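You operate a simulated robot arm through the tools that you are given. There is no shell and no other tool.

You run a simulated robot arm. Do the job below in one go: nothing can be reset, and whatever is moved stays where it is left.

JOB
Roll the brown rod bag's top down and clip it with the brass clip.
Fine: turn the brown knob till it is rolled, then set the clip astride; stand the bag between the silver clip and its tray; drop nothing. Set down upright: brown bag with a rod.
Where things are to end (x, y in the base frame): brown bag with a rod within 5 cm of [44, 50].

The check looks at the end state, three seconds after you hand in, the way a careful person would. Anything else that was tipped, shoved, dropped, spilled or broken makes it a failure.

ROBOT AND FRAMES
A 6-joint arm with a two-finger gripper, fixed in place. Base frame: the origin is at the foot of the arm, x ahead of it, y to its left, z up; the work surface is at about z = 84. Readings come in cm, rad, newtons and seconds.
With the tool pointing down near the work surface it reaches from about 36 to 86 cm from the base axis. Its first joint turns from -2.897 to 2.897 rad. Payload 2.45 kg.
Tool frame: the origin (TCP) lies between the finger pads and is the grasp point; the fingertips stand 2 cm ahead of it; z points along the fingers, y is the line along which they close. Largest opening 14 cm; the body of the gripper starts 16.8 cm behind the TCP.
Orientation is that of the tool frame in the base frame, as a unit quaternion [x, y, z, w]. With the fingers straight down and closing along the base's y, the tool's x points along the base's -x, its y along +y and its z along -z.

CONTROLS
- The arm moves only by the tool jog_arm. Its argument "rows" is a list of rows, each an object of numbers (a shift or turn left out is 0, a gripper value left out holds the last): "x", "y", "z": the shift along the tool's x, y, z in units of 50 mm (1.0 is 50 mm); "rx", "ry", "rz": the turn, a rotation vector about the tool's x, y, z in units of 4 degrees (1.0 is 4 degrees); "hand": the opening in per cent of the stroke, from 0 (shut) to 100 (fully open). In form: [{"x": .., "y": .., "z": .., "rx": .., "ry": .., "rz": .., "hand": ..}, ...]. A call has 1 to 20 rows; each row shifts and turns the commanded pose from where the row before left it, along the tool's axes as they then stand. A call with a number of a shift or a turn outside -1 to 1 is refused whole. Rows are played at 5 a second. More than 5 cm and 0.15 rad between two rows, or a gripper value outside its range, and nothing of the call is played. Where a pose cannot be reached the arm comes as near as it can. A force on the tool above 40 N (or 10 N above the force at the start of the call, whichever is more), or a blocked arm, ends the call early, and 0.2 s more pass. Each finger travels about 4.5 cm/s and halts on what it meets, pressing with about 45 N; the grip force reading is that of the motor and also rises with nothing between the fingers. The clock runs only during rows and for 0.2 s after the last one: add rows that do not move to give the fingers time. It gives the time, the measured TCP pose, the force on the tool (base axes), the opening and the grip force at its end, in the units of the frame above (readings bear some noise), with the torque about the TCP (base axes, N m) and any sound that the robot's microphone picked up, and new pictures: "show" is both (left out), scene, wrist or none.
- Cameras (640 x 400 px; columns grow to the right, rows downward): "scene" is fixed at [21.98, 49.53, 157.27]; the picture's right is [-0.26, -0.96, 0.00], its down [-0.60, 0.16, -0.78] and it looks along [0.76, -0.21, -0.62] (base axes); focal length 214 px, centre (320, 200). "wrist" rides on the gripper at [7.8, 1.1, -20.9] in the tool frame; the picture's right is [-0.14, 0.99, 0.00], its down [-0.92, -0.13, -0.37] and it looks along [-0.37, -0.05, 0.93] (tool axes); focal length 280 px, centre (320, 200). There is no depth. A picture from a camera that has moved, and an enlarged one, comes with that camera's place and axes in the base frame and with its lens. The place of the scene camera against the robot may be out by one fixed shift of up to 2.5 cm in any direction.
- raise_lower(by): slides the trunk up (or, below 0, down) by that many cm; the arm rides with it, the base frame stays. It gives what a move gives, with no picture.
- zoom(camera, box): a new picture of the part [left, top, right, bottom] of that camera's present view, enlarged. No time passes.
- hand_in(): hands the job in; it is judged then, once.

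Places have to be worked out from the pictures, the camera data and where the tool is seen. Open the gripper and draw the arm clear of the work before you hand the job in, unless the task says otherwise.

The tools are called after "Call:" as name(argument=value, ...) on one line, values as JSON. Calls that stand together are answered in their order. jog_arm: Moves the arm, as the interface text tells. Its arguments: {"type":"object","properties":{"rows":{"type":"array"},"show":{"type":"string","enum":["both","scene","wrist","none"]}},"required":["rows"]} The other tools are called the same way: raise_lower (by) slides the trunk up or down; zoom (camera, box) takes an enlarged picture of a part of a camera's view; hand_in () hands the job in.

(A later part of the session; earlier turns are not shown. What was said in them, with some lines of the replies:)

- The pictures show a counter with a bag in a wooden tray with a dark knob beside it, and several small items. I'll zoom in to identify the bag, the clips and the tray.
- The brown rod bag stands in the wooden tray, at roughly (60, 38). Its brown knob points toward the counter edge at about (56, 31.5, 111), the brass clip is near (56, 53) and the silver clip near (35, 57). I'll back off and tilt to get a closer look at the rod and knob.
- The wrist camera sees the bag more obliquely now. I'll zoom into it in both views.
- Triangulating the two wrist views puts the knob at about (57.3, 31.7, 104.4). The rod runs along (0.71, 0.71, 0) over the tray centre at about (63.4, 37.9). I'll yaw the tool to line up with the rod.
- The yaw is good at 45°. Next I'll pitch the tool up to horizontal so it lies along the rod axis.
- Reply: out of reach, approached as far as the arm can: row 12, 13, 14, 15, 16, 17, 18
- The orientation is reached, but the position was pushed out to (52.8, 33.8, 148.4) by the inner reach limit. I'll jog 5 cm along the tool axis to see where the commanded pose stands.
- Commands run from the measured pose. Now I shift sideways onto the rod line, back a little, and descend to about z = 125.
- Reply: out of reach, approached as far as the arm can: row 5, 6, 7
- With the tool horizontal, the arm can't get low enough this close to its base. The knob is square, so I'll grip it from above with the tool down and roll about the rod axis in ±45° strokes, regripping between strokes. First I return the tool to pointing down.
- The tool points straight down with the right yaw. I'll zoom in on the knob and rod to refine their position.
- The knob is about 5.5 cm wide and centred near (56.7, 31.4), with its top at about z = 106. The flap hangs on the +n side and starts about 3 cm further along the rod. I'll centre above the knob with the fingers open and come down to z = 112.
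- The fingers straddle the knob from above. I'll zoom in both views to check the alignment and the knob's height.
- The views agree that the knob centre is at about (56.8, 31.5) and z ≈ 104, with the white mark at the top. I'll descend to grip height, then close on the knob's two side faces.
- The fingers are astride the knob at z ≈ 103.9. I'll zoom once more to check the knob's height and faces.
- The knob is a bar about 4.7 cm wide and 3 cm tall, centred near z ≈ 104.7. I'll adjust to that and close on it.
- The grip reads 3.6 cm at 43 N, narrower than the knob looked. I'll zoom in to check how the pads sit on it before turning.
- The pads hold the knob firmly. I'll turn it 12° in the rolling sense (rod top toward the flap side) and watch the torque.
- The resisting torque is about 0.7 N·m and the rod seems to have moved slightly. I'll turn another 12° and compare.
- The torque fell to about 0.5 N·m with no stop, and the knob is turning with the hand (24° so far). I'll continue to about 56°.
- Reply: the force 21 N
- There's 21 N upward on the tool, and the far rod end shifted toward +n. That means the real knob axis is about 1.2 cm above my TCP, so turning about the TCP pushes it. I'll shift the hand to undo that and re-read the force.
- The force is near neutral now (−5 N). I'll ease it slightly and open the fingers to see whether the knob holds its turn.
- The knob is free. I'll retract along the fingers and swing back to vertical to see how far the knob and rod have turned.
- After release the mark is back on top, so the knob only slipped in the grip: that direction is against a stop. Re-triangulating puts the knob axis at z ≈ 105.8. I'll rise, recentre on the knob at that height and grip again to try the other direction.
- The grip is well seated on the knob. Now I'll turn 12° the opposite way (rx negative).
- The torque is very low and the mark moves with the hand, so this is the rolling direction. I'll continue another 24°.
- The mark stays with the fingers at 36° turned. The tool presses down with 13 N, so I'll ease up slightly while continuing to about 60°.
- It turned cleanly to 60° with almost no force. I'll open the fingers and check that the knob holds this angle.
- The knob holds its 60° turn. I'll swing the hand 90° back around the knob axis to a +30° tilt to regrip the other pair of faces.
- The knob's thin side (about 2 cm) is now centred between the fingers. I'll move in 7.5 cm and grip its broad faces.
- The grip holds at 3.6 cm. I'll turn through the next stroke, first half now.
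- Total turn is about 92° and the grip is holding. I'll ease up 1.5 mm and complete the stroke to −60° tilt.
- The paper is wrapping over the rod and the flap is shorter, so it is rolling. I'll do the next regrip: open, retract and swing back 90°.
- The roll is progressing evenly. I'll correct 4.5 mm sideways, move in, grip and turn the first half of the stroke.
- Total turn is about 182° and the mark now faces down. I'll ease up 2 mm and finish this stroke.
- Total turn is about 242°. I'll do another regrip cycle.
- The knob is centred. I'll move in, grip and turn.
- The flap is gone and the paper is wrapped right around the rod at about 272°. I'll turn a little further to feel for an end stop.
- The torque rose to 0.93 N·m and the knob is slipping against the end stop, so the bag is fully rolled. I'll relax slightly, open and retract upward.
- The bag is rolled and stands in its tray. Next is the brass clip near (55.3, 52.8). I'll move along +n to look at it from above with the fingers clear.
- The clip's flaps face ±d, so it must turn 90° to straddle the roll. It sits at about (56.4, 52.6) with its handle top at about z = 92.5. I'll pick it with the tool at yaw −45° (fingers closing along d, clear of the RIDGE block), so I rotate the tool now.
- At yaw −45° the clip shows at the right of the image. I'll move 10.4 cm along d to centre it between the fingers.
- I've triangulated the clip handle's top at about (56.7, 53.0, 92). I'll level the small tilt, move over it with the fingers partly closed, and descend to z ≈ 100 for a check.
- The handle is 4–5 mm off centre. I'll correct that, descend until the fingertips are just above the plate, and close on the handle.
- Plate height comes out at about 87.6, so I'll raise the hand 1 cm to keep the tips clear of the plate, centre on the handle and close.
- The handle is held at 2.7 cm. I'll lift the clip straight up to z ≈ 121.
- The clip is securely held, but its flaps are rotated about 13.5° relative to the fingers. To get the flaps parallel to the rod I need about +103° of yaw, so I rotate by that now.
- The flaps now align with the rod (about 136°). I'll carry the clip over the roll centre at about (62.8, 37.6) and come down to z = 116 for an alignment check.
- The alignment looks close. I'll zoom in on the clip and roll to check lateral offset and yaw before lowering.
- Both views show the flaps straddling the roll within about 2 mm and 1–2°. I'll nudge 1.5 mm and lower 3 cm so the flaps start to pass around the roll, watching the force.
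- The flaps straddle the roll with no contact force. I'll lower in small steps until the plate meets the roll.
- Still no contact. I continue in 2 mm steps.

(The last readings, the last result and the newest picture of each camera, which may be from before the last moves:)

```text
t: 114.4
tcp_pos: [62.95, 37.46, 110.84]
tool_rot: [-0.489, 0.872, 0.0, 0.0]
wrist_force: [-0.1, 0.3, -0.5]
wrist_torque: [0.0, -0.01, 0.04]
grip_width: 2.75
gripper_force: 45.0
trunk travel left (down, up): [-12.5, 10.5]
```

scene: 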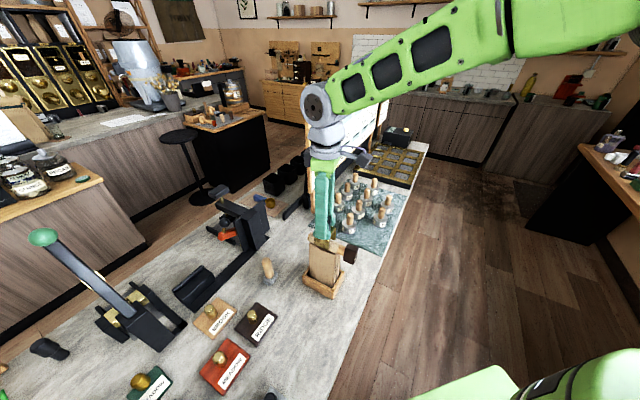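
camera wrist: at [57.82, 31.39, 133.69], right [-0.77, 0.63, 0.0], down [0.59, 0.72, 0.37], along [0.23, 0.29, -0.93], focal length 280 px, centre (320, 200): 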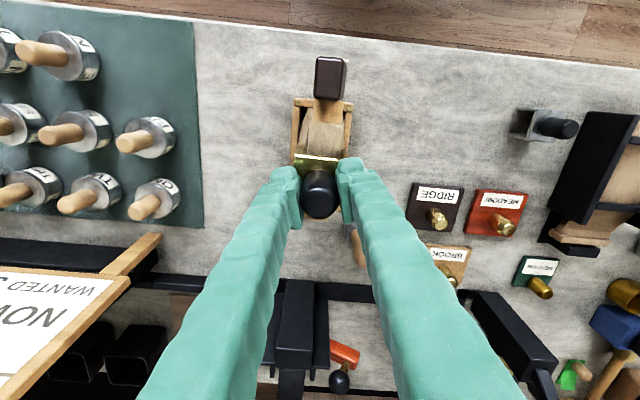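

Call:
jog_arm(rows=[{"z": 0.04}, {"z": 0.04}, {"z": 0.04}, {}])

Call:
zoom(camera="scene", box=[310, 215, 370, 270])

```text
t: 115.4
tcp_pos: [62.97, 37.6, 110.29]
tool_rot: [-0.489, 0.872, -0.001, 0.0]
wrist_force: [-0.5, 0.8, -0.3]
wrist_torque: [0.03, 0.01, 0.02]
grip_width: 2.78
gripper_force: 45.0
trunk travel left (down, up): [-12.5, 10.5]
camera wrist: at [57.88, 31.36, 131.03], right [-0.77, 0.63, 0.0], down [0.59, 0.72, 0.37], along [0.23, 0.29, -0.93], focal length 280 px, centre (320, 200)
```

scene: 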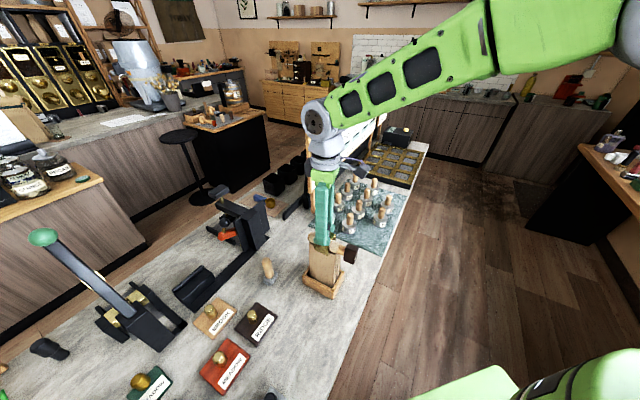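
wrist: 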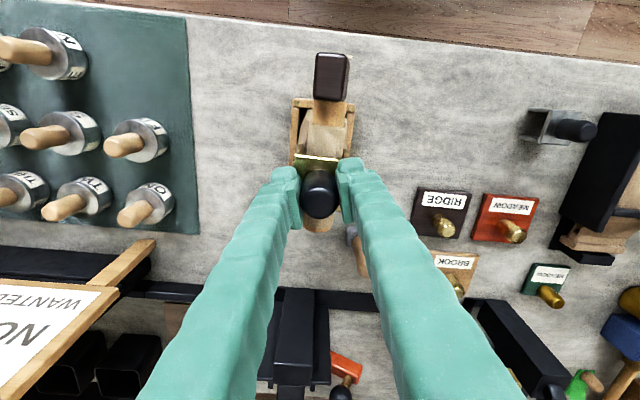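

```text
7.27 times, centred on (340, 242) of scene
camera zoom: at [21.98, 49.53, 157.27], right [-0.26, -0.96, 0.0], down [-0.6, 0.16, -0.78], along [0.76, -0.21, -0.62], focal length 1560 px, centre (174, -109)
```

zoom: 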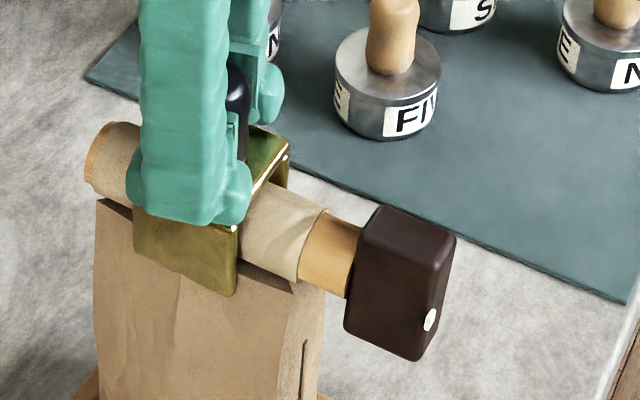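

The plate is close to the roll top. I'll keep lowering in 2 mm steps until contact.

Call:
jog_arm(rows=[{"z": 0.04}, {"z": 0.04}, {}], show="none")

Call:
zoom(camera="scene", box=[310, 215, 370, 270])

```text
t: 116.2
tcp_pos: [62.9, 37.53, 110.07]
tool_rot: [-0.489, 0.872, 0.0, 0.0]
wrist_force: [-1.8, 1.3, 10.0]
wrist_torque: [-0.09, 0.14, -0.01]
grip_width: 2.77
gripper_force: 45.7
trunk travel left (down, up): [-12.5, 10.5]
```

```text
7.27 times, centred on (340, 242) of scene
camera zoom: at [21.98, 49.53, 157.27], right [-0.26, -0.96, 0.0], down [-0.6, 0.16, -0.78], along [0.76, -0.21, -0.62], focal length 1560 px, centre (174, -109)
```

zoom: 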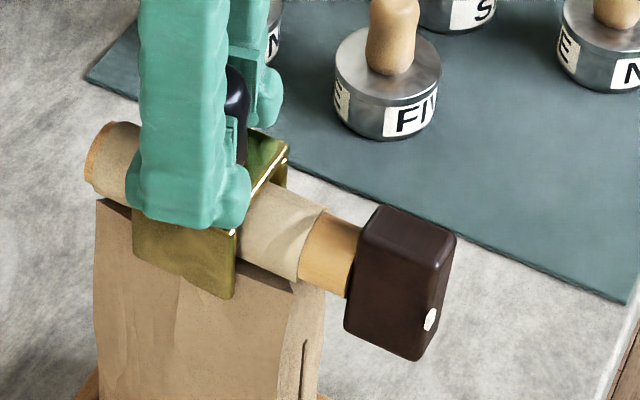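

Contact at 10 N. I'll press 1 mm more to see whether it's seated firmly.

Call:
jog_arm(rows=[{"z": 0.02}, {}, {}])

Call:
zoom(camera="wrist", box=[270, 50, 380, 200])

```text
t: 117.0
tcp_pos: [63.02, 37.53, 110.06]
tool_rot: [-0.49, 0.872, 0.0, 0.001]
wrist_force: [-1.9, 2.2, 16.5]
wrist_torque: [0.17, 0.25, 0.02]
grip_width: 2.75
gripper_force: 45.0
trunk travel left (down, up): [-12.5, 10.5]
camera wrist: at [57.88, 31.34, 130.77], right [-0.77, 0.63, 0.0], down [0.59, 0.72, 0.37], along [0.24, 0.29, -0.93], focal length 280 px, centre (320, 200)
```

scene: 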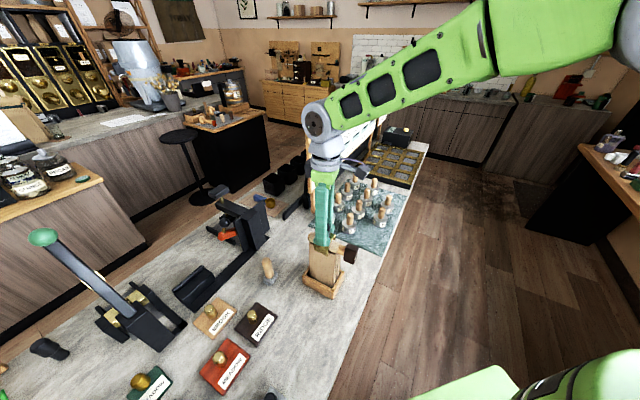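
wrist: 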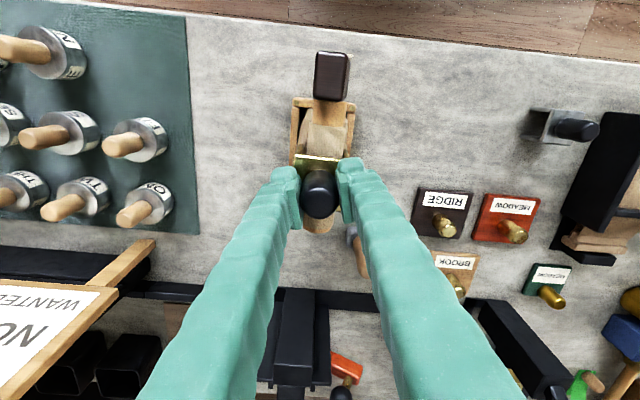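

```text
2.67 times, centred on (325, 125) of wrist
camera zoom: at [57.88, 31.34, 130.77], right [-0.77, 0.63, 0.0], down [0.59, 0.72, 0.37], along [0.24, 0.29, -0.93], focal length 748 px, centre (307, 400)
```

zoom: 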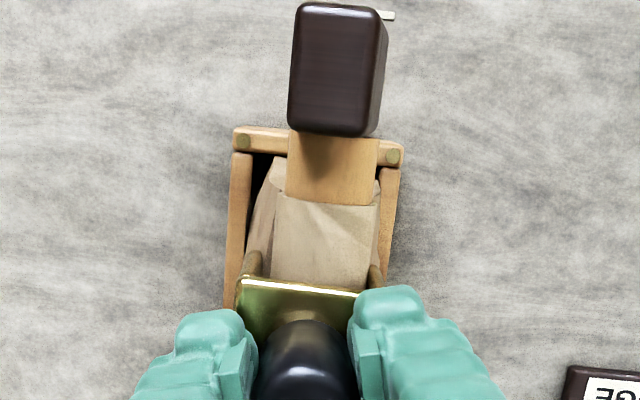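

It's stiff, so the clip is seated. I'll relax 1 mm, open the fingers gently, and look before rising.

Call:
jog_arm(rows=[{"z": -0.02}, {"hand": 30}, {}, {}, {"hand": 55}, {}, {}, {}])

Call:
zoom(camera="wrist", box=[250, 50, 400, 230])

Call:
zoom(camera="scene", box=[310, 215, 370, 270])

```text
t: 118.8
tcp_pos: [63.04, 37.34, 110.02]
tool_rot: [-0.49, 0.872, 0.0, 0.0]
wrist_force: [0.5, -0.3, 0.2]
wrist_torque: [0.03, 0.0, 0.01]
grip_width: 7.72
gripper_force: 0.0
trunk travel left (down, up): [-12.5, 10.5]
camera wrist: at [57.99, 31.28, 130.76], right [-0.77, 0.63, 0.0], down [0.59, 0.72, 0.37], along [0.23, 0.29, -0.93], focal length 280 px, centre (320, 200)
```

scene: 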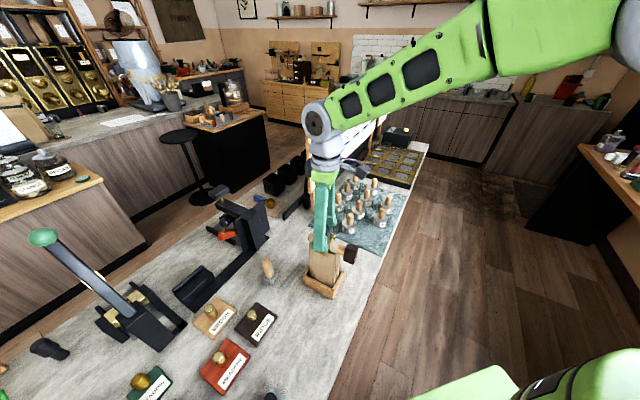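
wrist: 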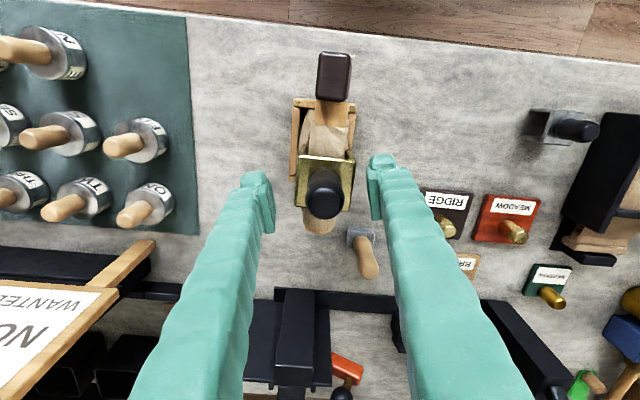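

```text
2.22 times, centred on (325, 140) of wrist
camera zoom: at [57.99, 31.28, 130.76], right [-0.77, 0.63, 0.0], down [0.59, 0.72, 0.37], along [0.23, 0.29, -0.93], focal length 623 px, centre (309, 333)
```

zoom: 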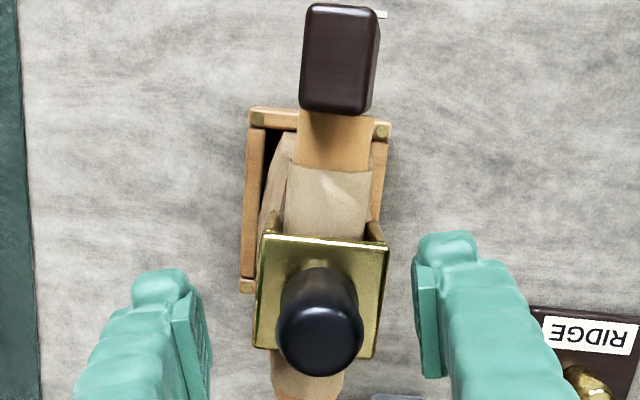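

```text
7.27 times, centred on (340, 242) of scene
camera zoom: at [21.98, 49.53, 157.27], right [-0.26, -0.96, 0.0], down [-0.6, 0.16, -0.78], along [0.76, -0.21, -0.62], focal length 1560 px, centre (174, -109)
```

zoom: 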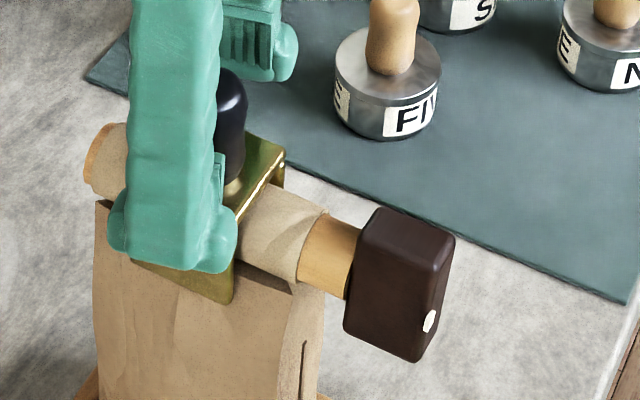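

The clip sits astride the roll and upright. I'll rise clear, turn back to yaw 45° and open fully, ready to straddle and grip the bag body from above.

Call:
jog_arm(rows=[{"z": -0.4}, {"z": -0.8}, {"z": -1}, {"z": -0.5, "hand": 100}, {"rz": 1}, {"rz": 1}, {"rz": 1}, {"rz": 0.42}, {"y": 0.06}, {}, {}])

Call:
zoom(camera="wrist", box=[220, 80, 420, 260])

Call:
zoom(camera="scene", box=[290, 205, 380, 305])

```text
t: 121.2
tcp_pos: [62.71, 37.68, 123.4]
tool_rot: [-0.382, 0.924, 0.0, 0.0]
wrist_force: [0.0, -0.3, 0.2]
wrist_torque: [0.02, -0.06, -0.02]
grip_width: 14.02
gripper_force: 0.1
trunk travel left (down, up): [-12.5, 10.5]
camera wrist: at [56.34, 32.97, 144.16], right [-0.6, 0.8, 0.0], down [0.74, 0.56, 0.37], along [0.29, 0.22, -0.93], focal length 280 px, centre (320, 200)
```

scene: 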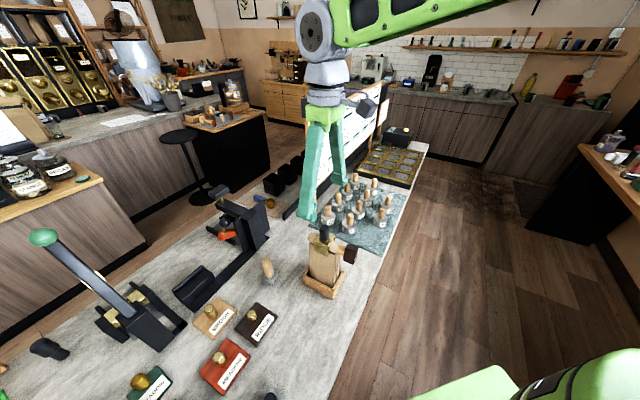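
wrist: 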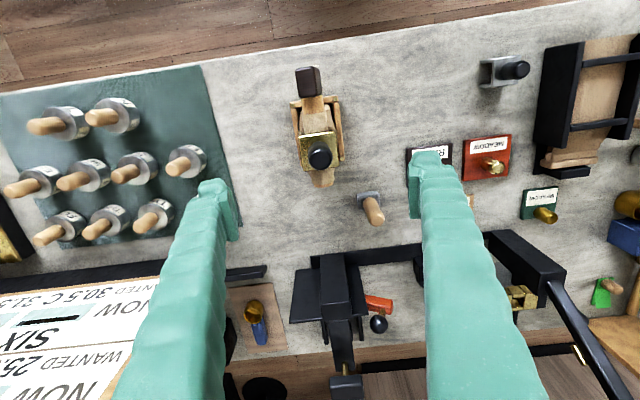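

```text
2.22 times, centred on (320, 170) of wrist
camera zoom: at [56.34, 32.97, 144.16], right [-0.6, 0.8, 0.0], down [0.74, 0.56, 0.37], along [0.29, 0.22, -0.93], focal length 623 px, centre (320, 267)
```

zoom: 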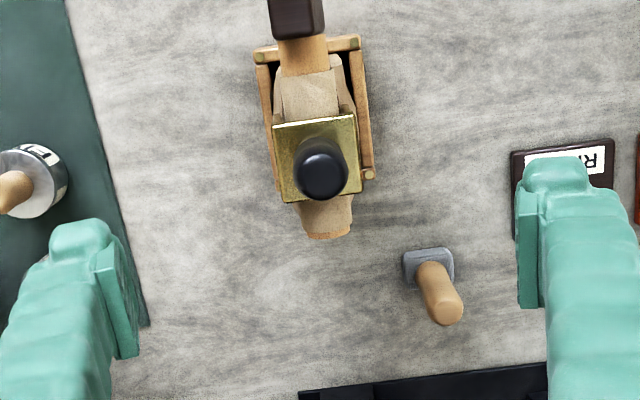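

```text
4.00 times, centred on (335, 255) of scene
camera zoom: at [21.98, 49.53, 157.27], right [-0.26, -0.96, 0.0], down [-0.6, 0.16, -0.78], along [0.76, -0.21, -0.62], focal length 858 px, centre (260, -20)
```

zoom: 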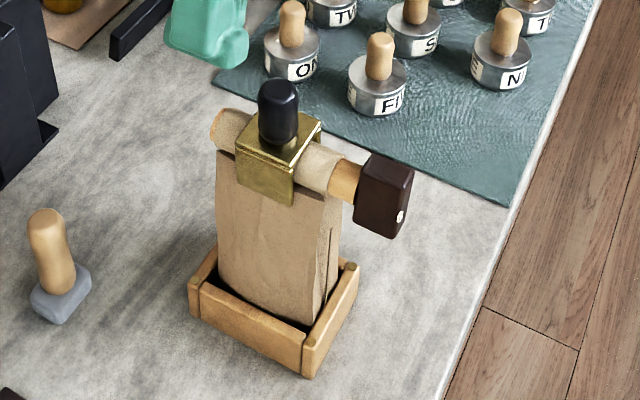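

The clip is seated squarely over the roll. Now I'll descend with the fingers open on both broad faces of the bag to z = 98, keeping the palm about 3.5 cm above the clip's handle.

Call:
jog_arm(rows=[{"z": 1}, {"z": 1}, {"z": 1}, {"z": 1}, {"z": 0.7}, {"z": 0.38}, {}, {"hand": 62}, {}, {}, {}])

Call:
zoom(camera="wrist", box=[220, 80, 420, 260])

Call:
zoom(camera="scene", box=[290, 205, 380, 305])

```text
t: 123.6
tcp_pos: [62.79, 37.62, 98.09]
tool_rot: [-0.382, 0.924, 0.0, 0.0]
wrist_force: [-0.7, -0.2, -0.6]
wrist_torque: [-0.05, 0.0, -0.02]
grip_width: 8.67
gripper_force: 0.1
trunk travel left (down, up): [-12.5, 10.5]
camera wrist: at [56.48, 32.88, 118.91], right [-0.6, 0.8, 0.0], down [0.74, 0.56, 0.37], along [0.29, 0.22, -0.93], focal length 280 px, centre (320, 200)
```

scene: 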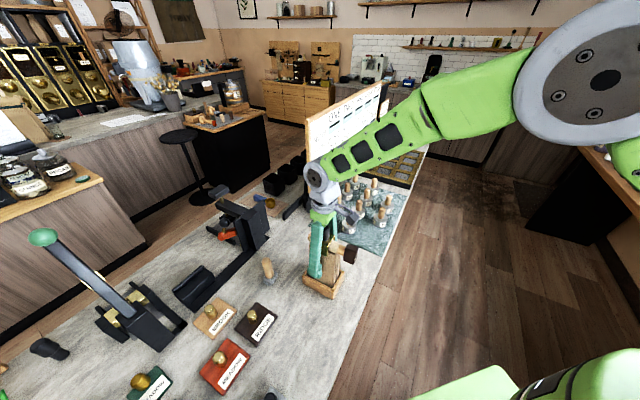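
wrist: 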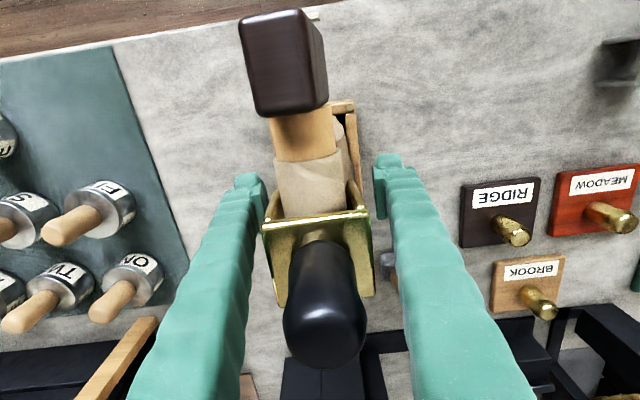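

```text
2.22 times, centred on (320, 170) of wrist
camera zoom: at [56.48, 32.88, 118.91], right [-0.6, 0.8, 0.0], down [0.74, 0.56, 0.37], along [0.29, 0.22, -0.93], focal length 623 px, centre (320, 267)
```

zoom: 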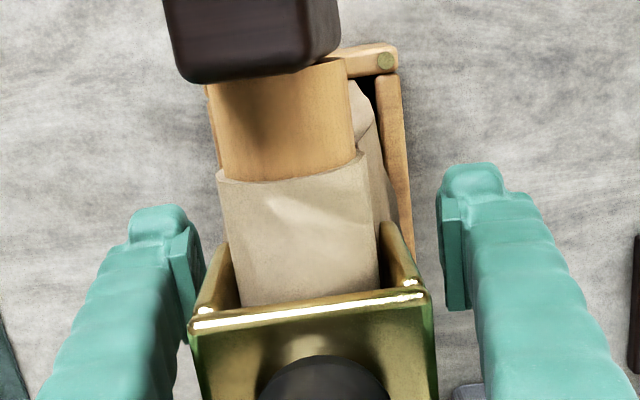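

```text
4.00 times, centred on (335, 255) of scene
camera zoom: at [21.98, 49.53, 157.27], right [-0.26, -0.96, 0.0], down [-0.6, 0.16, -0.78], along [0.76, -0.21, -0.62], focal length 858 px, centre (260, -20)
```

zoom: 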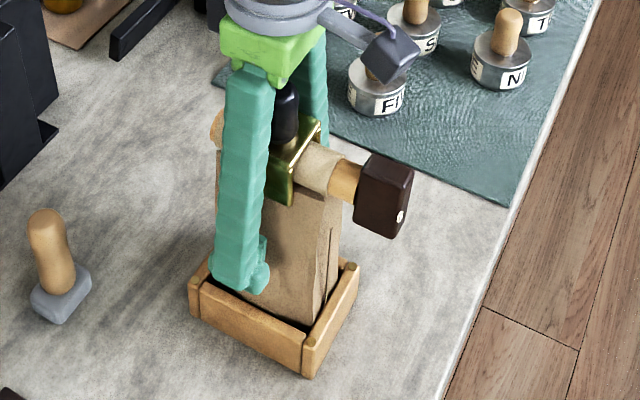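

The fingers straddle the bag and clip. I'll lower 1 cm more for a thicker part of the bag, then close and check the width.

Call:
jog_arm(rows=[{"z": 0.2}, {}, {"hand": 45}, {}, {}, {"hand": 0}, {}, {}, {}, {}])

Call:
zoom(camera="wrist", box=[220, 80, 420, 260])

Call:
zoom(camera="scene", box=[290, 205, 380, 305])

```text
t: 125.8
tcp_pos: [62.77, 37.6, 97.22]
tool_rot: [-0.382, 0.924, 0.0, 0.0]
wrist_force: [0.6, 0.2, 0.4]
wrist_torque: [0.0, 0.01, -0.07]
grip_width: 6.47
gripper_force: 45.5
trunk travel left (down, up): [-12.5, 10.5]
camera wrist: at [56.46, 32.9, 117.95], right [-0.6, 0.8, 0.0], down [0.74, 0.56, 0.37], along [0.29, 0.22, -0.93], focal length 280 px, centre (320, 200)
```

scene: 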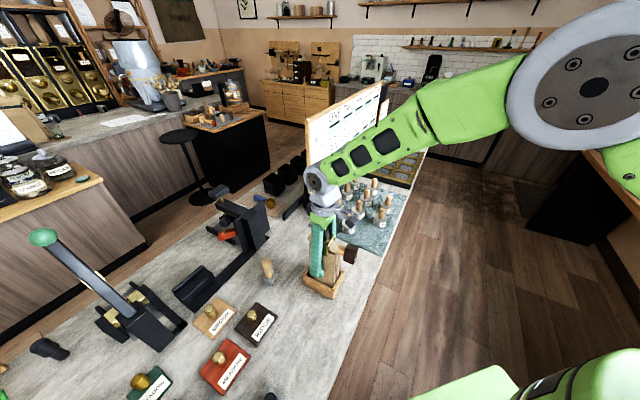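
wrist: 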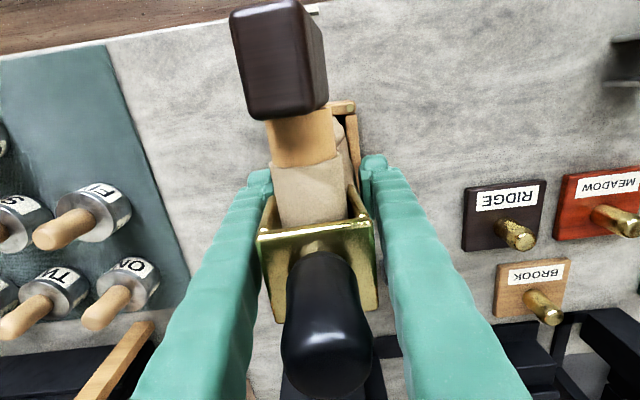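

```text
2.22 times, centred on (320, 170) of wrist
camera zoom: at [56.46, 32.9, 117.95], right [-0.6, 0.8, 0.0], down [0.74, 0.56, 0.37], along [0.29, 0.22, -0.93], focal length 623 px, centre (320, 267)
```

zoom: 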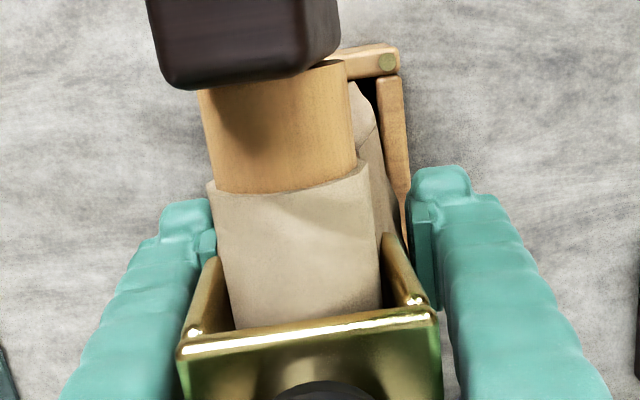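

```text
4.00 times, centred on (335, 255) of scene
camera zoom: at [21.98, 49.53, 157.27], right [-0.26, -0.96, 0.0], down [-0.6, 0.16, -0.78], along [0.76, -0.21, -0.62], focal length 858 px, centre (260, -20)
```

zoom: 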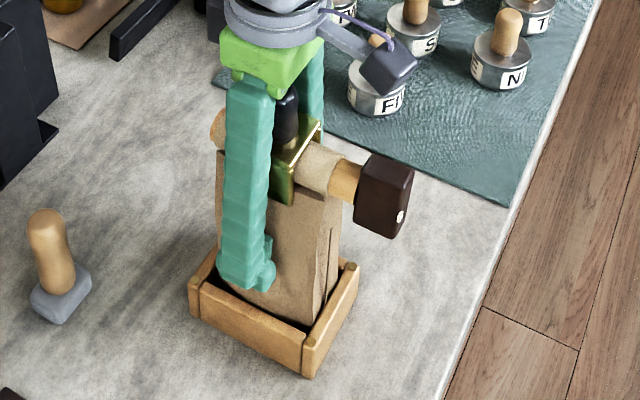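

The bag is gripped at 6.5 cm with the clip clear of the fingers. I'll lift slowly.

Call:
jog_arm(rows=[{"z": -0.15}, {"z": -0.15}, {"z": -0.3}, {"z": -0.4}, {}])

Call:
zoom(camera="scene", box=[290, 205, 380, 305])

```text
t: 127.0
tcp_pos: [62.64, 37.69, 102.29]
tool_rot: [-0.382, 0.924, 0.0, 0.0]
wrist_force: [-0.2, 0.0, -3.2]
wrist_torque: [0.02, 0.16, -0.01]
grip_width: 6.48
gripper_force: 44.9
trunk travel left (down, up): [-12.5, 10.5]
camera wrist: at [56.37, 32.91, 122.96], right [-0.6, 0.8, 0.0], down [0.74, 0.56, 0.37], along [0.29, 0.22, -0.93], focal length 280 px, centre (320, 200)
```

scene: 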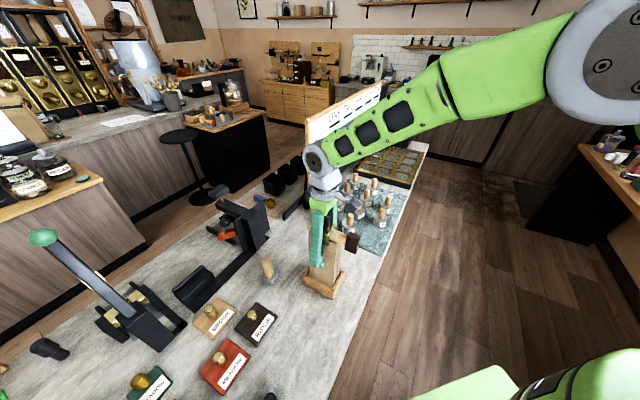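
wrist: 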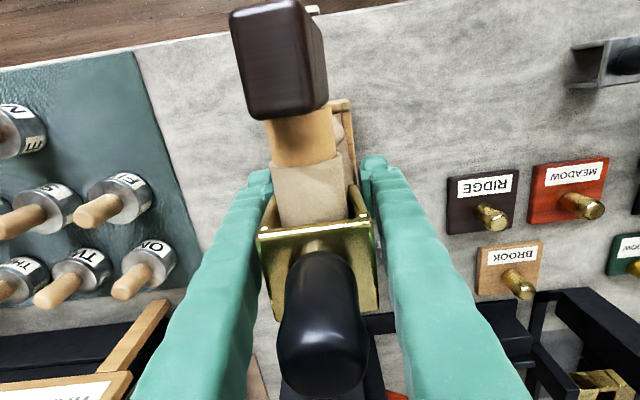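

```text
4.00 times, centred on (335, 255) of scene
camera zoom: at [21.98, 49.53, 157.27], right [-0.26, -0.96, 0.0], down [-0.6, 0.16, -0.78], along [0.76, -0.21, -0.62], focal length 858 px, centre (260, -20)
```

zoom: 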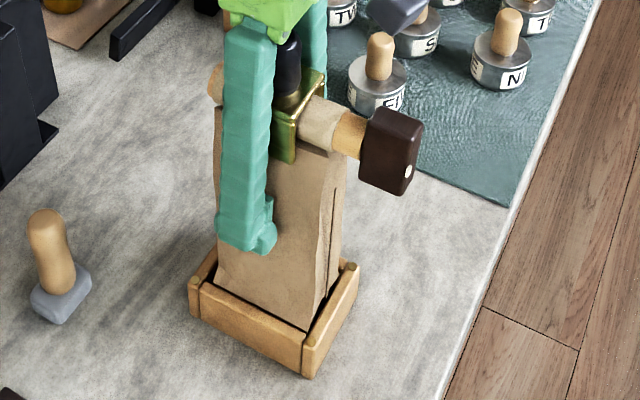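

The bag comes up cleanly with about 3 N of weight and the tray stays put. I'll lift another 8 cm.

Call:
jog_arm(rows=[{"z": -0.4}, {"z": -0.4}, {"z": -0.4}, {"z": -0.4}, {}, {}])

Call:
zoom(camera="scene", box=[280, 180, 390, 310])

```text
t: 128.4
tcp_pos: [62.8, 37.66, 110.22]
tool_rot: [-0.382, 0.924, 0.0, 0.0]
wrist_force: [-0.6, 0.0, -5.1]
wrist_torque: [0.04, -0.02, 0.0]
grip_width: 6.48
gripper_force: 44.7
trunk travel left (down, up): [-12.5, 10.5]
camera wrist: at [56.52, 32.91, 130.89], right [-0.6, 0.8, 0.0], down [0.74, 0.56, 0.37], along [0.29, 0.22, -0.93], focal length 280 px, centre (320, 200)
```

scene: 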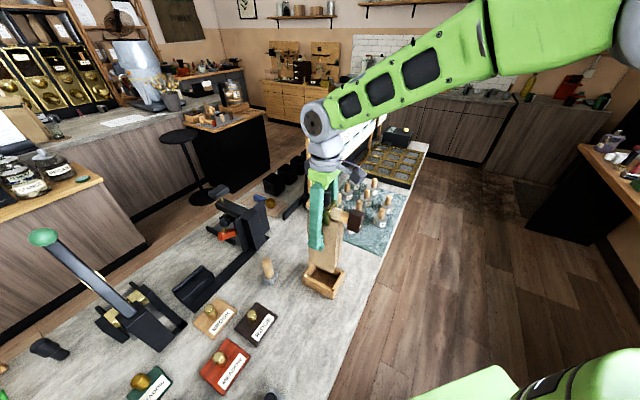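
wrist: 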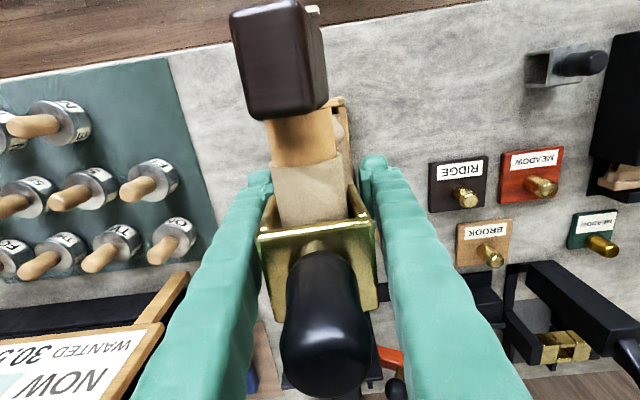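

```text
3.08 times, centred on (335, 245) of scene
camera zoom: at [21.98, 49.53, 157.27], right [-0.26, -0.96, 0.0], down [-0.6, 0.16, -0.78], along [0.76, -0.21, -0.62], focal length 660 px, centre (274, 62)
```

zoom: 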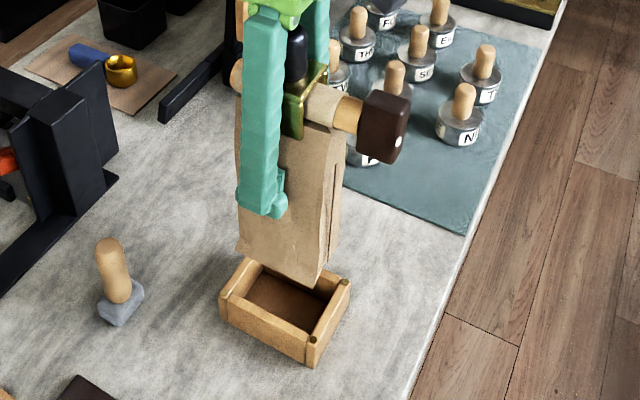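

The bag is clear of its tray. I'll carry it about 22 cm along +n and 4.6 cm along −d so that it is over (44, 50).

Call:
jog_arm(rows=[{"y": 0.3, "x": 0.06}, {"y": 0.45, "x": 0.1}, {"y": 0.5, "x": 0.11}, {"y": 0.5, "x": 0.11}, {"y": 0.5, "x": 0.11}, {"y": 0.5, "x": 0.11}, {"y": 0.5, "x": 0.11}, {"y": 0.5, "x": 0.1}, {"y": 0.4, "x": 0.06}, {"y": 0.25, "x": 0.04}, {}, {}])

Call:
zoom(camera="scene", box=[200, 200, 360, 400])

```text
t: 131.0
tcp_pos: [44.29, 50.14, 110.09]
tool_rot: [-0.382, 0.924, 0.0, 0.0]
wrist_force: [0.9, 0.3, -5.5]
wrist_torque: [0.02, -0.01, -0.01]
grip_width: 6.46
gripper_force: 45.2
trunk travel left (down, up): [-12.5, 10.5]
camera wrist: at [37.83, 45.43, 130.92], right [-0.6, 0.8, 0.0], down [0.74, 0.56, 0.37], along [0.29, 0.22, -0.93], focal length 280 px, centre (320, 200)
```

scene: 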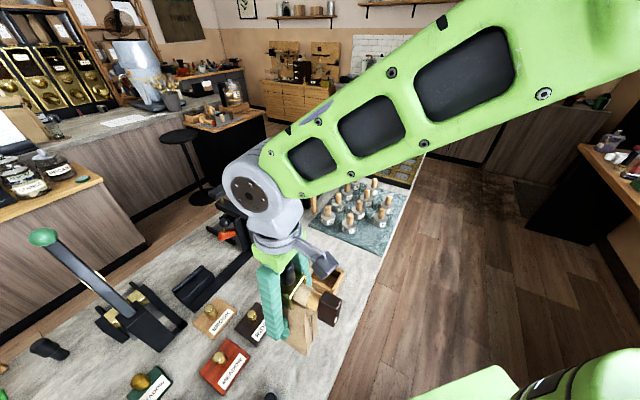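
wrist: 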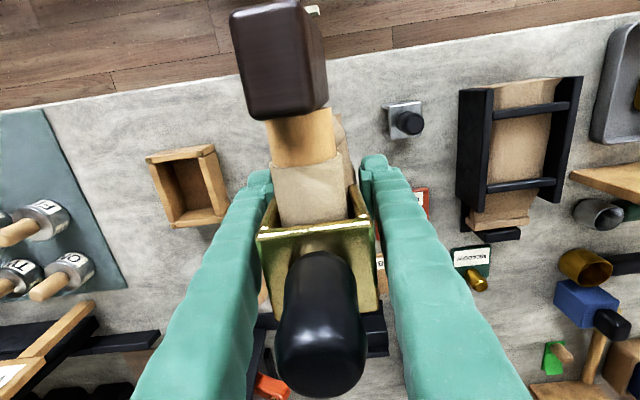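

```text
2.00 times, centred on (280, 300) of scene
camera zoom: at [21.98, 49.53, 157.27], right [-0.26, -0.96, 0.0], down [-0.6, 0.16, -0.78], along [0.76, -0.21, -0.62], focal length 429 px, centre (400, 0)
```

zoom: 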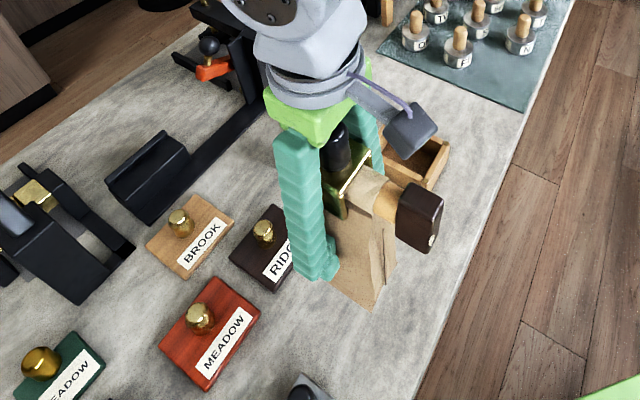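

The bag hangs over the free spot between the silver clip and its tray. I'll lower it to just above the counter.

Call:
jog_arm(rows=[{"z": 0.5}, {"z": 0.5}, {"z": 0.5}, {"z": 0.5}, {"z": 0.4}, {}, {}])

Call:
zoom(camera="scene", box=[220, 240, 370, 400])

```text
t: 132.6
tcp_pos: [43.93, 50.18, 97.98]
tool_rot: [-0.382, 0.924, 0.0, 0.0]
wrist_force: [-0.1, -0.1, -5.1]
wrist_torque: [0.02, -0.04, -0.01]
grip_width: 6.45
gripper_force: 44.8
trunk travel left (down, up): [-12.5, 10.5]
camera wrist: at [37.64, 45.48, 118.77], right [-0.6, 0.8, 0.0], down [0.74, 0.56, 0.37], along [0.29, 0.22, -0.93], focal length 280 px, centre (320, 200)
```

scene: 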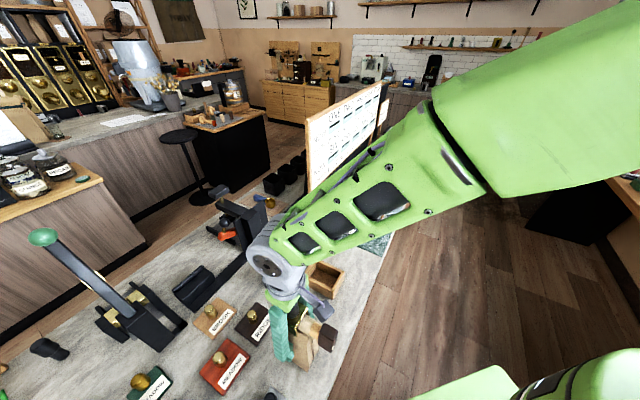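
wrist: 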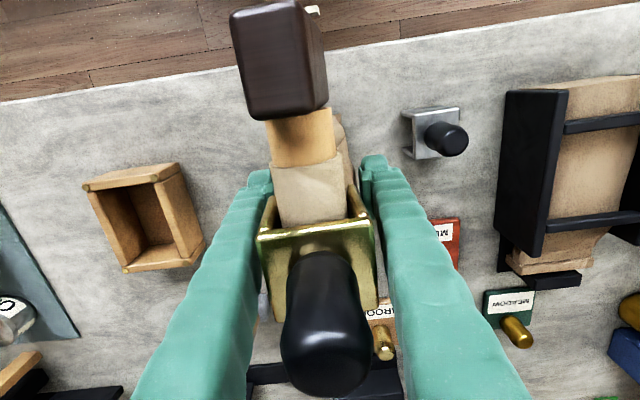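

```text
2.50 times, centred on (295, 320) of scene
camera zoom: at [21.98, 49.53, 157.27], right [-0.26, -0.96, 0.0], down [-0.6, 0.16, -0.78], along [0.76, -0.21, -0.62], focal length 536 px, centre (382, -100)
```

zoom: 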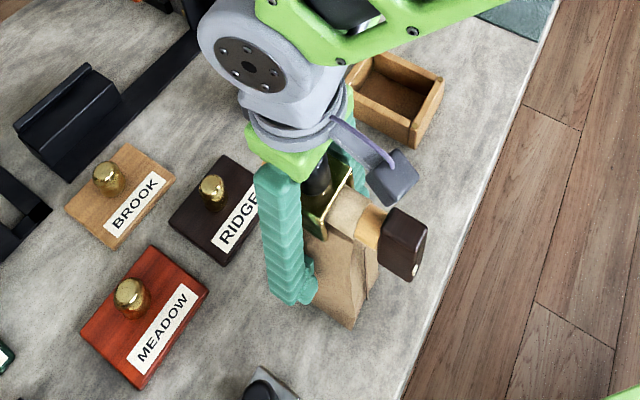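

Now I'll lower in 2 mm steps until the bag touches the counter.

Call:
jog_arm(rows=[{"z": 0.05}, {"z": 0.05}, {"z": 0.04}, {"z": 0.04}, {}], show="none")

```text
t: 133.8
tcp_pos: [44.05, 50.16, 97.1]
tool_rot: [-0.382, 0.924, 0.0, 0.001]
wrist_force: [2.1, -2.7, 2.6]
wrist_torque: [-0.33, 0.2, 0.1]
grip_width: 6.46
gripper_force: 44.6
trunk travel left (down, up): [-12.5, 10.5]
```

The force changed from −5 to +2.6 N, so the base has touched the counter. I'll settle it 1 mm more and check.

Call:
jog_arm(rows=[{"z": 0.02}, {}, {}])

Call:
zoom(camera="scene", box=[240, 260, 360, 400])

```text
t: 134.6
tcp_pos: [44.03, 50.09, 97.19]
tool_rot: [-0.381, 0.924, 0.001, 0.0]
wrist_force: [0.6, -0.5, 14.7]
wrist_torque: [-0.69, 0.8, 0.04]
grip_width: 6.46
gripper_force: 45.2
trunk travel left (down, up): [-12.5, 10.5]
camera wrist: at [37.61, 45.36, 117.95], right [-0.6, 0.8, 0.0], down [0.74, 0.56, 0.37], along [0.3, 0.22, -0.93], focal length 280 px, centre (320, 200)
```

scene: 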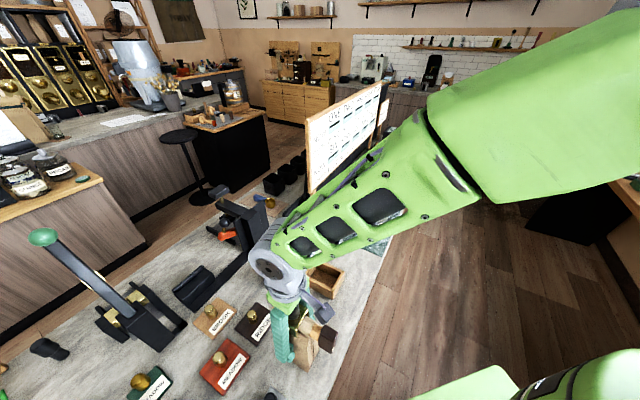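
wrist: 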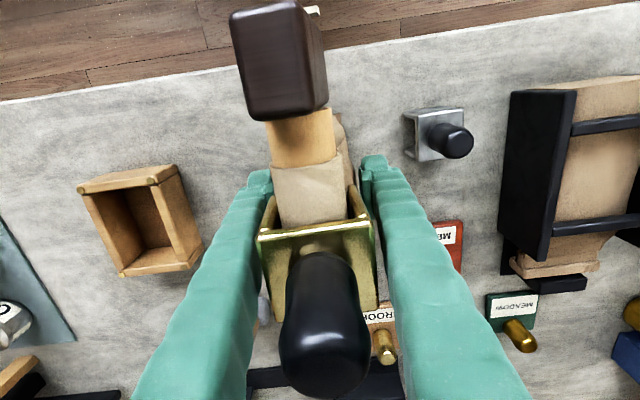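

```text
2.86 times, centred on (300, 330) of scene
camera zoom: at [21.98, 49.53, 157.27], right [-0.26, -0.96, 0.0], down [-0.6, 0.16, -0.78], along [0.76, -0.21, -0.62], focal length 613 px, centre (377, -171)
```

zoom: 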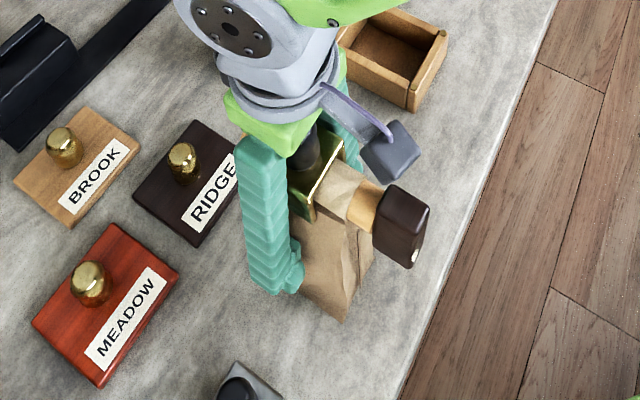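

Torque shows the knob-side base edge touches first, so the tilt is only slight and it'll settle flat. I'll relax the press a little and open the fingers gently.

Call:
jog_arm(rows=[{"z": -0.012}, {}, {"hand": 50}, {}, {}, {"hand": 58}, {}, {}])

Call:
zoom(camera="scene", box=[240, 260, 360, 400])

Call:
zoom(camera="wrist", box=[200, 0, 440, 400])

```text
t: 136.4
tcp_pos: [43.91, 50.07, 97.12]
tool_rot: [-0.382, 0.924, 0.0, 0.001]
wrist_force: [0.9, 0.3, -0.4]
wrist_torque: [0.0, -0.01, 0.0]
grip_width: 8.13
gripper_force: 0.0
trunk travel left (down, up): [-12.5, 10.5]
camera wrist: at [37.64, 45.35, 117.92], right [-0.6, 0.8, 0.0], down [0.74, 0.56, 0.37], along [0.29, 0.22, -0.93], focal length 280 px, centre (320, 200)
```

scene: 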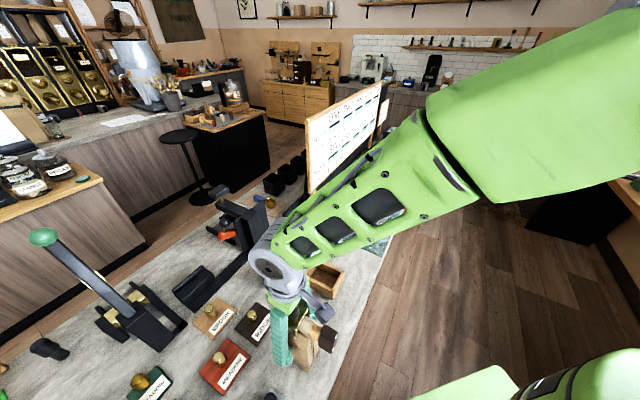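
wrist: 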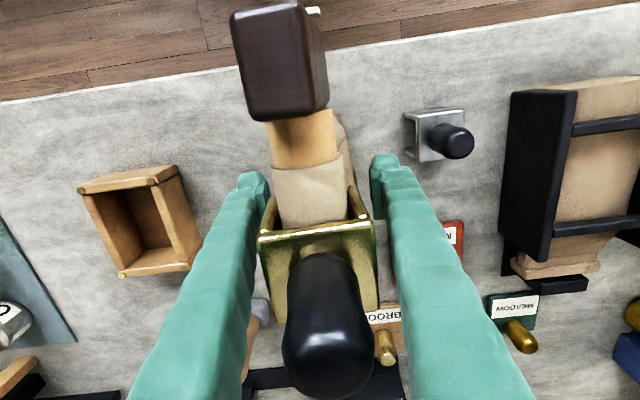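

```text
2.86 times, centred on (300, 330) of scene
camera zoom: at [21.98, 49.53, 157.27], right [-0.26, -0.96, 0.0], down [-0.6, 0.16, -0.78], along [0.76, -0.21, -0.62], focal length 613 px, centre (377, -171)
```

zoom: 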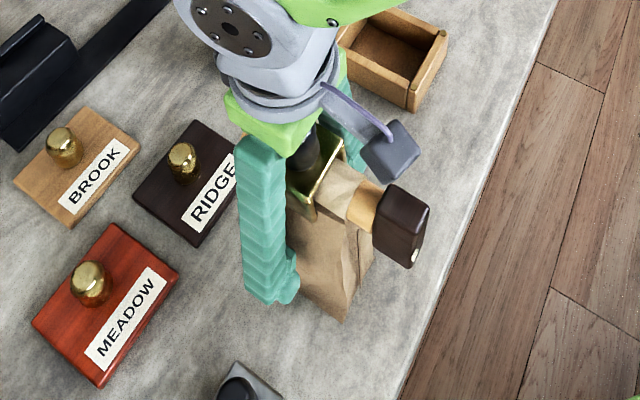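

```text
1.00 times, centred on (320, 200) of wrist (not enlarged: the box is as wide or as high as the picture)
camera zoom: at [37.64, 45.35, 117.92], right [-0.6, 0.8, 0.0], down [0.74, 0.56, 0.37], along [0.29, 0.22, -0.93], focal length 280 px, centre (320, 200)
```

zoom: 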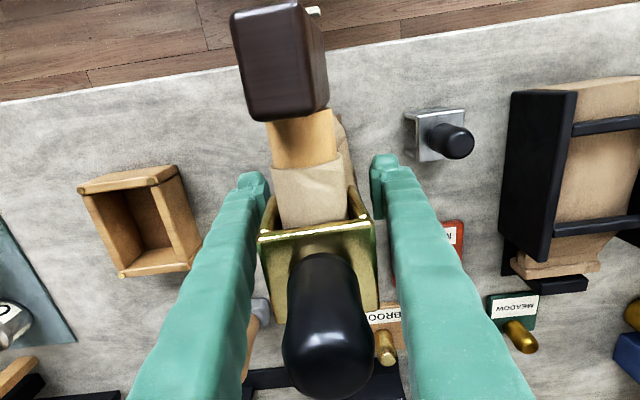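

The bag stands on its own. I'll open wider and raise straight up, clear of the clip.

Call:
jog_arm(rows=[{"hand": 90}, {}, {}, {"z": -0.3}, {"z": -0.6}, {"z": -1}, {"z": -1}, {"z": -1}, {"z": -1}, {"z": -1}, {}, {}])

Call:
zoom(camera="scene", box=[240, 260, 360, 400])

Call:
zoom(camera="wrist", box=[240, 60, 420, 260])

```text
t: 139.0
tcp_pos: [43.83, 50.01, 126.91]
tool_rot: [-0.383, 0.924, 0.0, -0.001]
wrist_force: [-0.5, 0.6, -0.3]
wrist_torque: [0.0, 0.02, -0.02]
grip_width: 12.6
gripper_force: 0.0
trunk travel left (down, up): [-12.5, 10.5]
camera wrist: at [37.51, 45.2, 147.66], right [-0.6, 0.8, 0.0], down [0.74, 0.56, 0.37], along [0.29, 0.22, -0.93], focal length 280 px, centre (320, 200)
```

scene: 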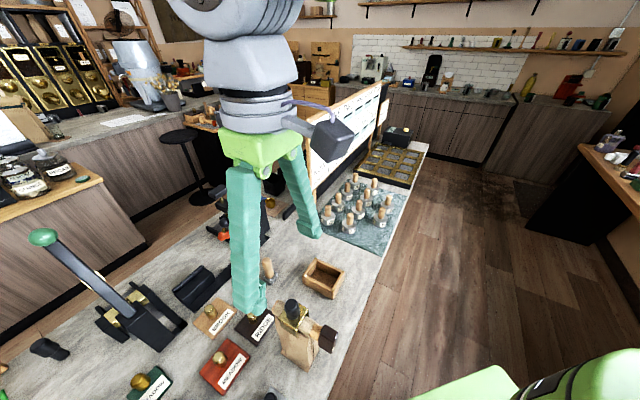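
wrist: 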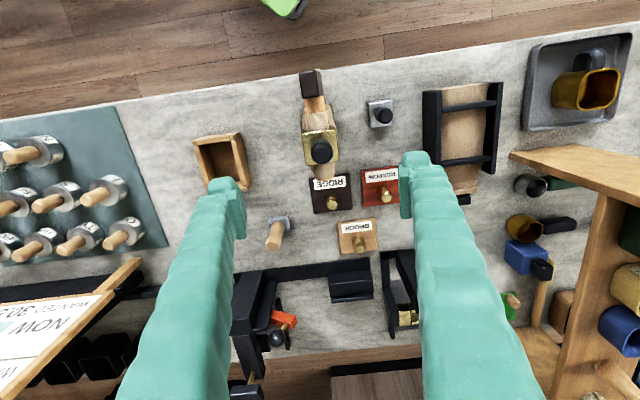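

```text
2.86 times, centred on (300, 330) of scene
camera zoom: at [21.98, 49.53, 157.27], right [-0.26, -0.96, 0.0], down [-0.6, 0.16, -0.78], along [0.76, -0.21, -0.62], focal length 613 px, centre (377, -171)
```

zoom: 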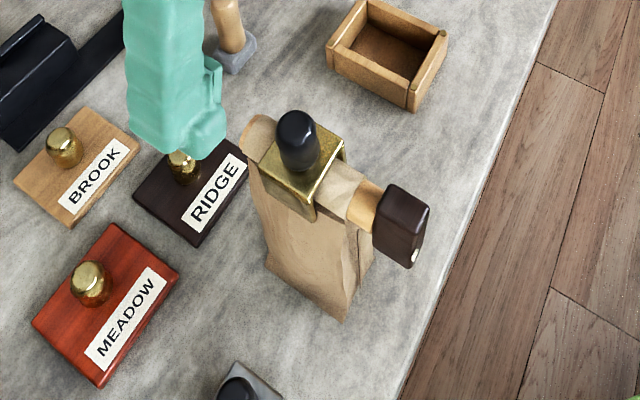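

```text
2.00 times, centred on (330, 160) of wrist
camera zoom: at [37.51, 45.2, 147.66], right [-0.6, 0.8, 0.0], down [0.74, 0.56, 0.37], along [0.29, 0.22, -0.93], focal length 561 px, centre (300, 280)
```

zoom: 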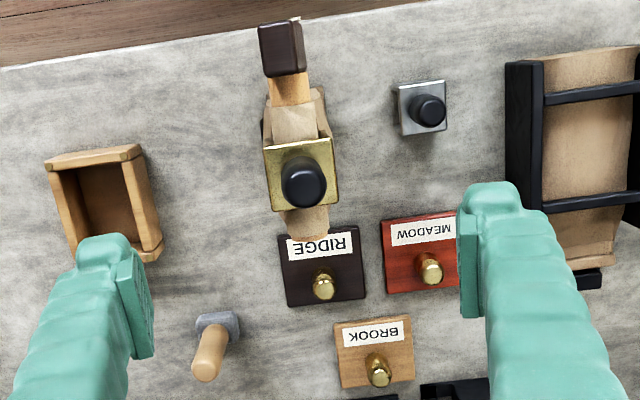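

The bag stands upright at the spot, with the clip astride the roll, the tray undisturbed and the silver clip untouched. I'll draw the arm up and away, then take a last look.

Call:
jog_arm(rows=[{"z": -1}, {"z": -1}, {"z": -0.8}, {"y": -1}, {"y": -1}, {"y": -1}, {"y": -1}, {}, {}, {}])

Call:
zoom(camera="scene", box=[240, 260, 360, 400])

Call:
zoom(camera="wrist", box=[320, 40, 560, 220])

```text
t: 141.2
tcp_pos: [57.72, 35.66, 140.25]
tool_rot: [-0.382, 0.924, 0.001, 0.0]
wrist_force: [-0.2, 0.0, -0.1]
wrist_torque: [0.02, 0.02, 0.0]
grip_width: 12.6
gripper_force: 0.1
trunk travel left (down, up): [-12.5, 10.5]
camera wrist: at [51.42, 30.93, 161.06], right [-0.6, 0.8, 0.0], down [0.74, 0.56, 0.37], along [0.29, 0.22, -0.93], focal length 280 px, centre (320, 200)
```

scene: 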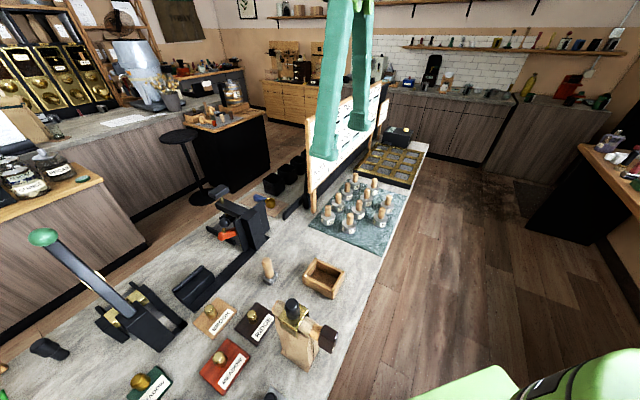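
wrist: 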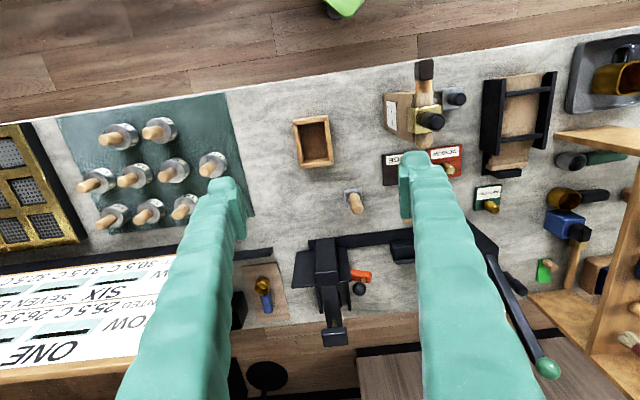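

```text
2.86 times, centred on (300, 330) of scene
camera zoom: at [21.98, 49.53, 157.27], right [-0.26, -0.96, 0.0], down [-0.6, 0.16, -0.78], along [0.76, -0.21, -0.62], focal length 613 px, centre (377, -171)
```

zoom: 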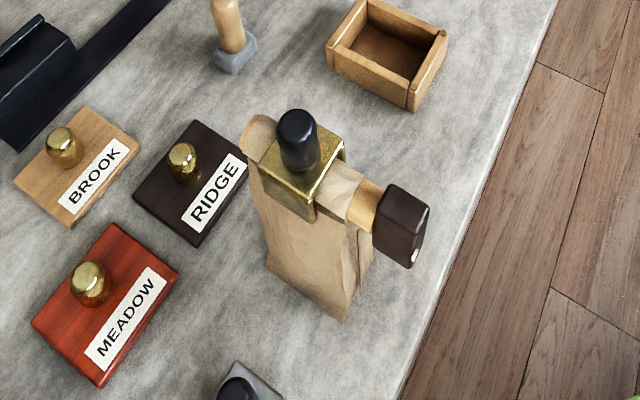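

```text
2.22 times, centred on (440, 130) of wrist
camera zoom: at [51.42, 30.93, 161.06], right [-0.6, 0.8, 0.0], down [0.74, 0.56, 0.37], along [0.29, 0.22, -0.93], focal length 623 px, centre (53, 356)
```

zoom: 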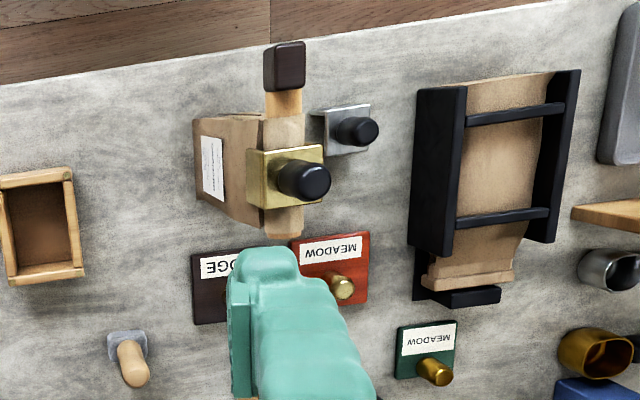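

Everything is stable: the bag is rolled, clipped and upright at about (44, 50), the arm is clear and the gripper is open. I'll hand the job in.

Call:
hand_in()

```text
The job is handed in.
```

I rolled the brown rod bag's top down, set the brass clip astride the roll, and stood the bag upright at about (44, 50), between the silver clip and its tray. The last pictures show it stable, with nothing dropped or tipped. The job is handed in, but I don't have the check's result.

- **Rolling:** I first turned the knob the wrong way. It slipped in the grip against a stop and went back to where it started. I then turned it about 270° the other way, until it hit the end stop and the flap was fully wound.
- **Clip:** the plate sits on the roll with one flap on each side.
- **Setting down:** the knob-side edge of the base touched the counter first, but the bag stood steady once released.
- **Other things:** the wooden tray, silver clip, weights and stamps were not touched.
- **Arm:** the gripper is open and drawn clear of the work.
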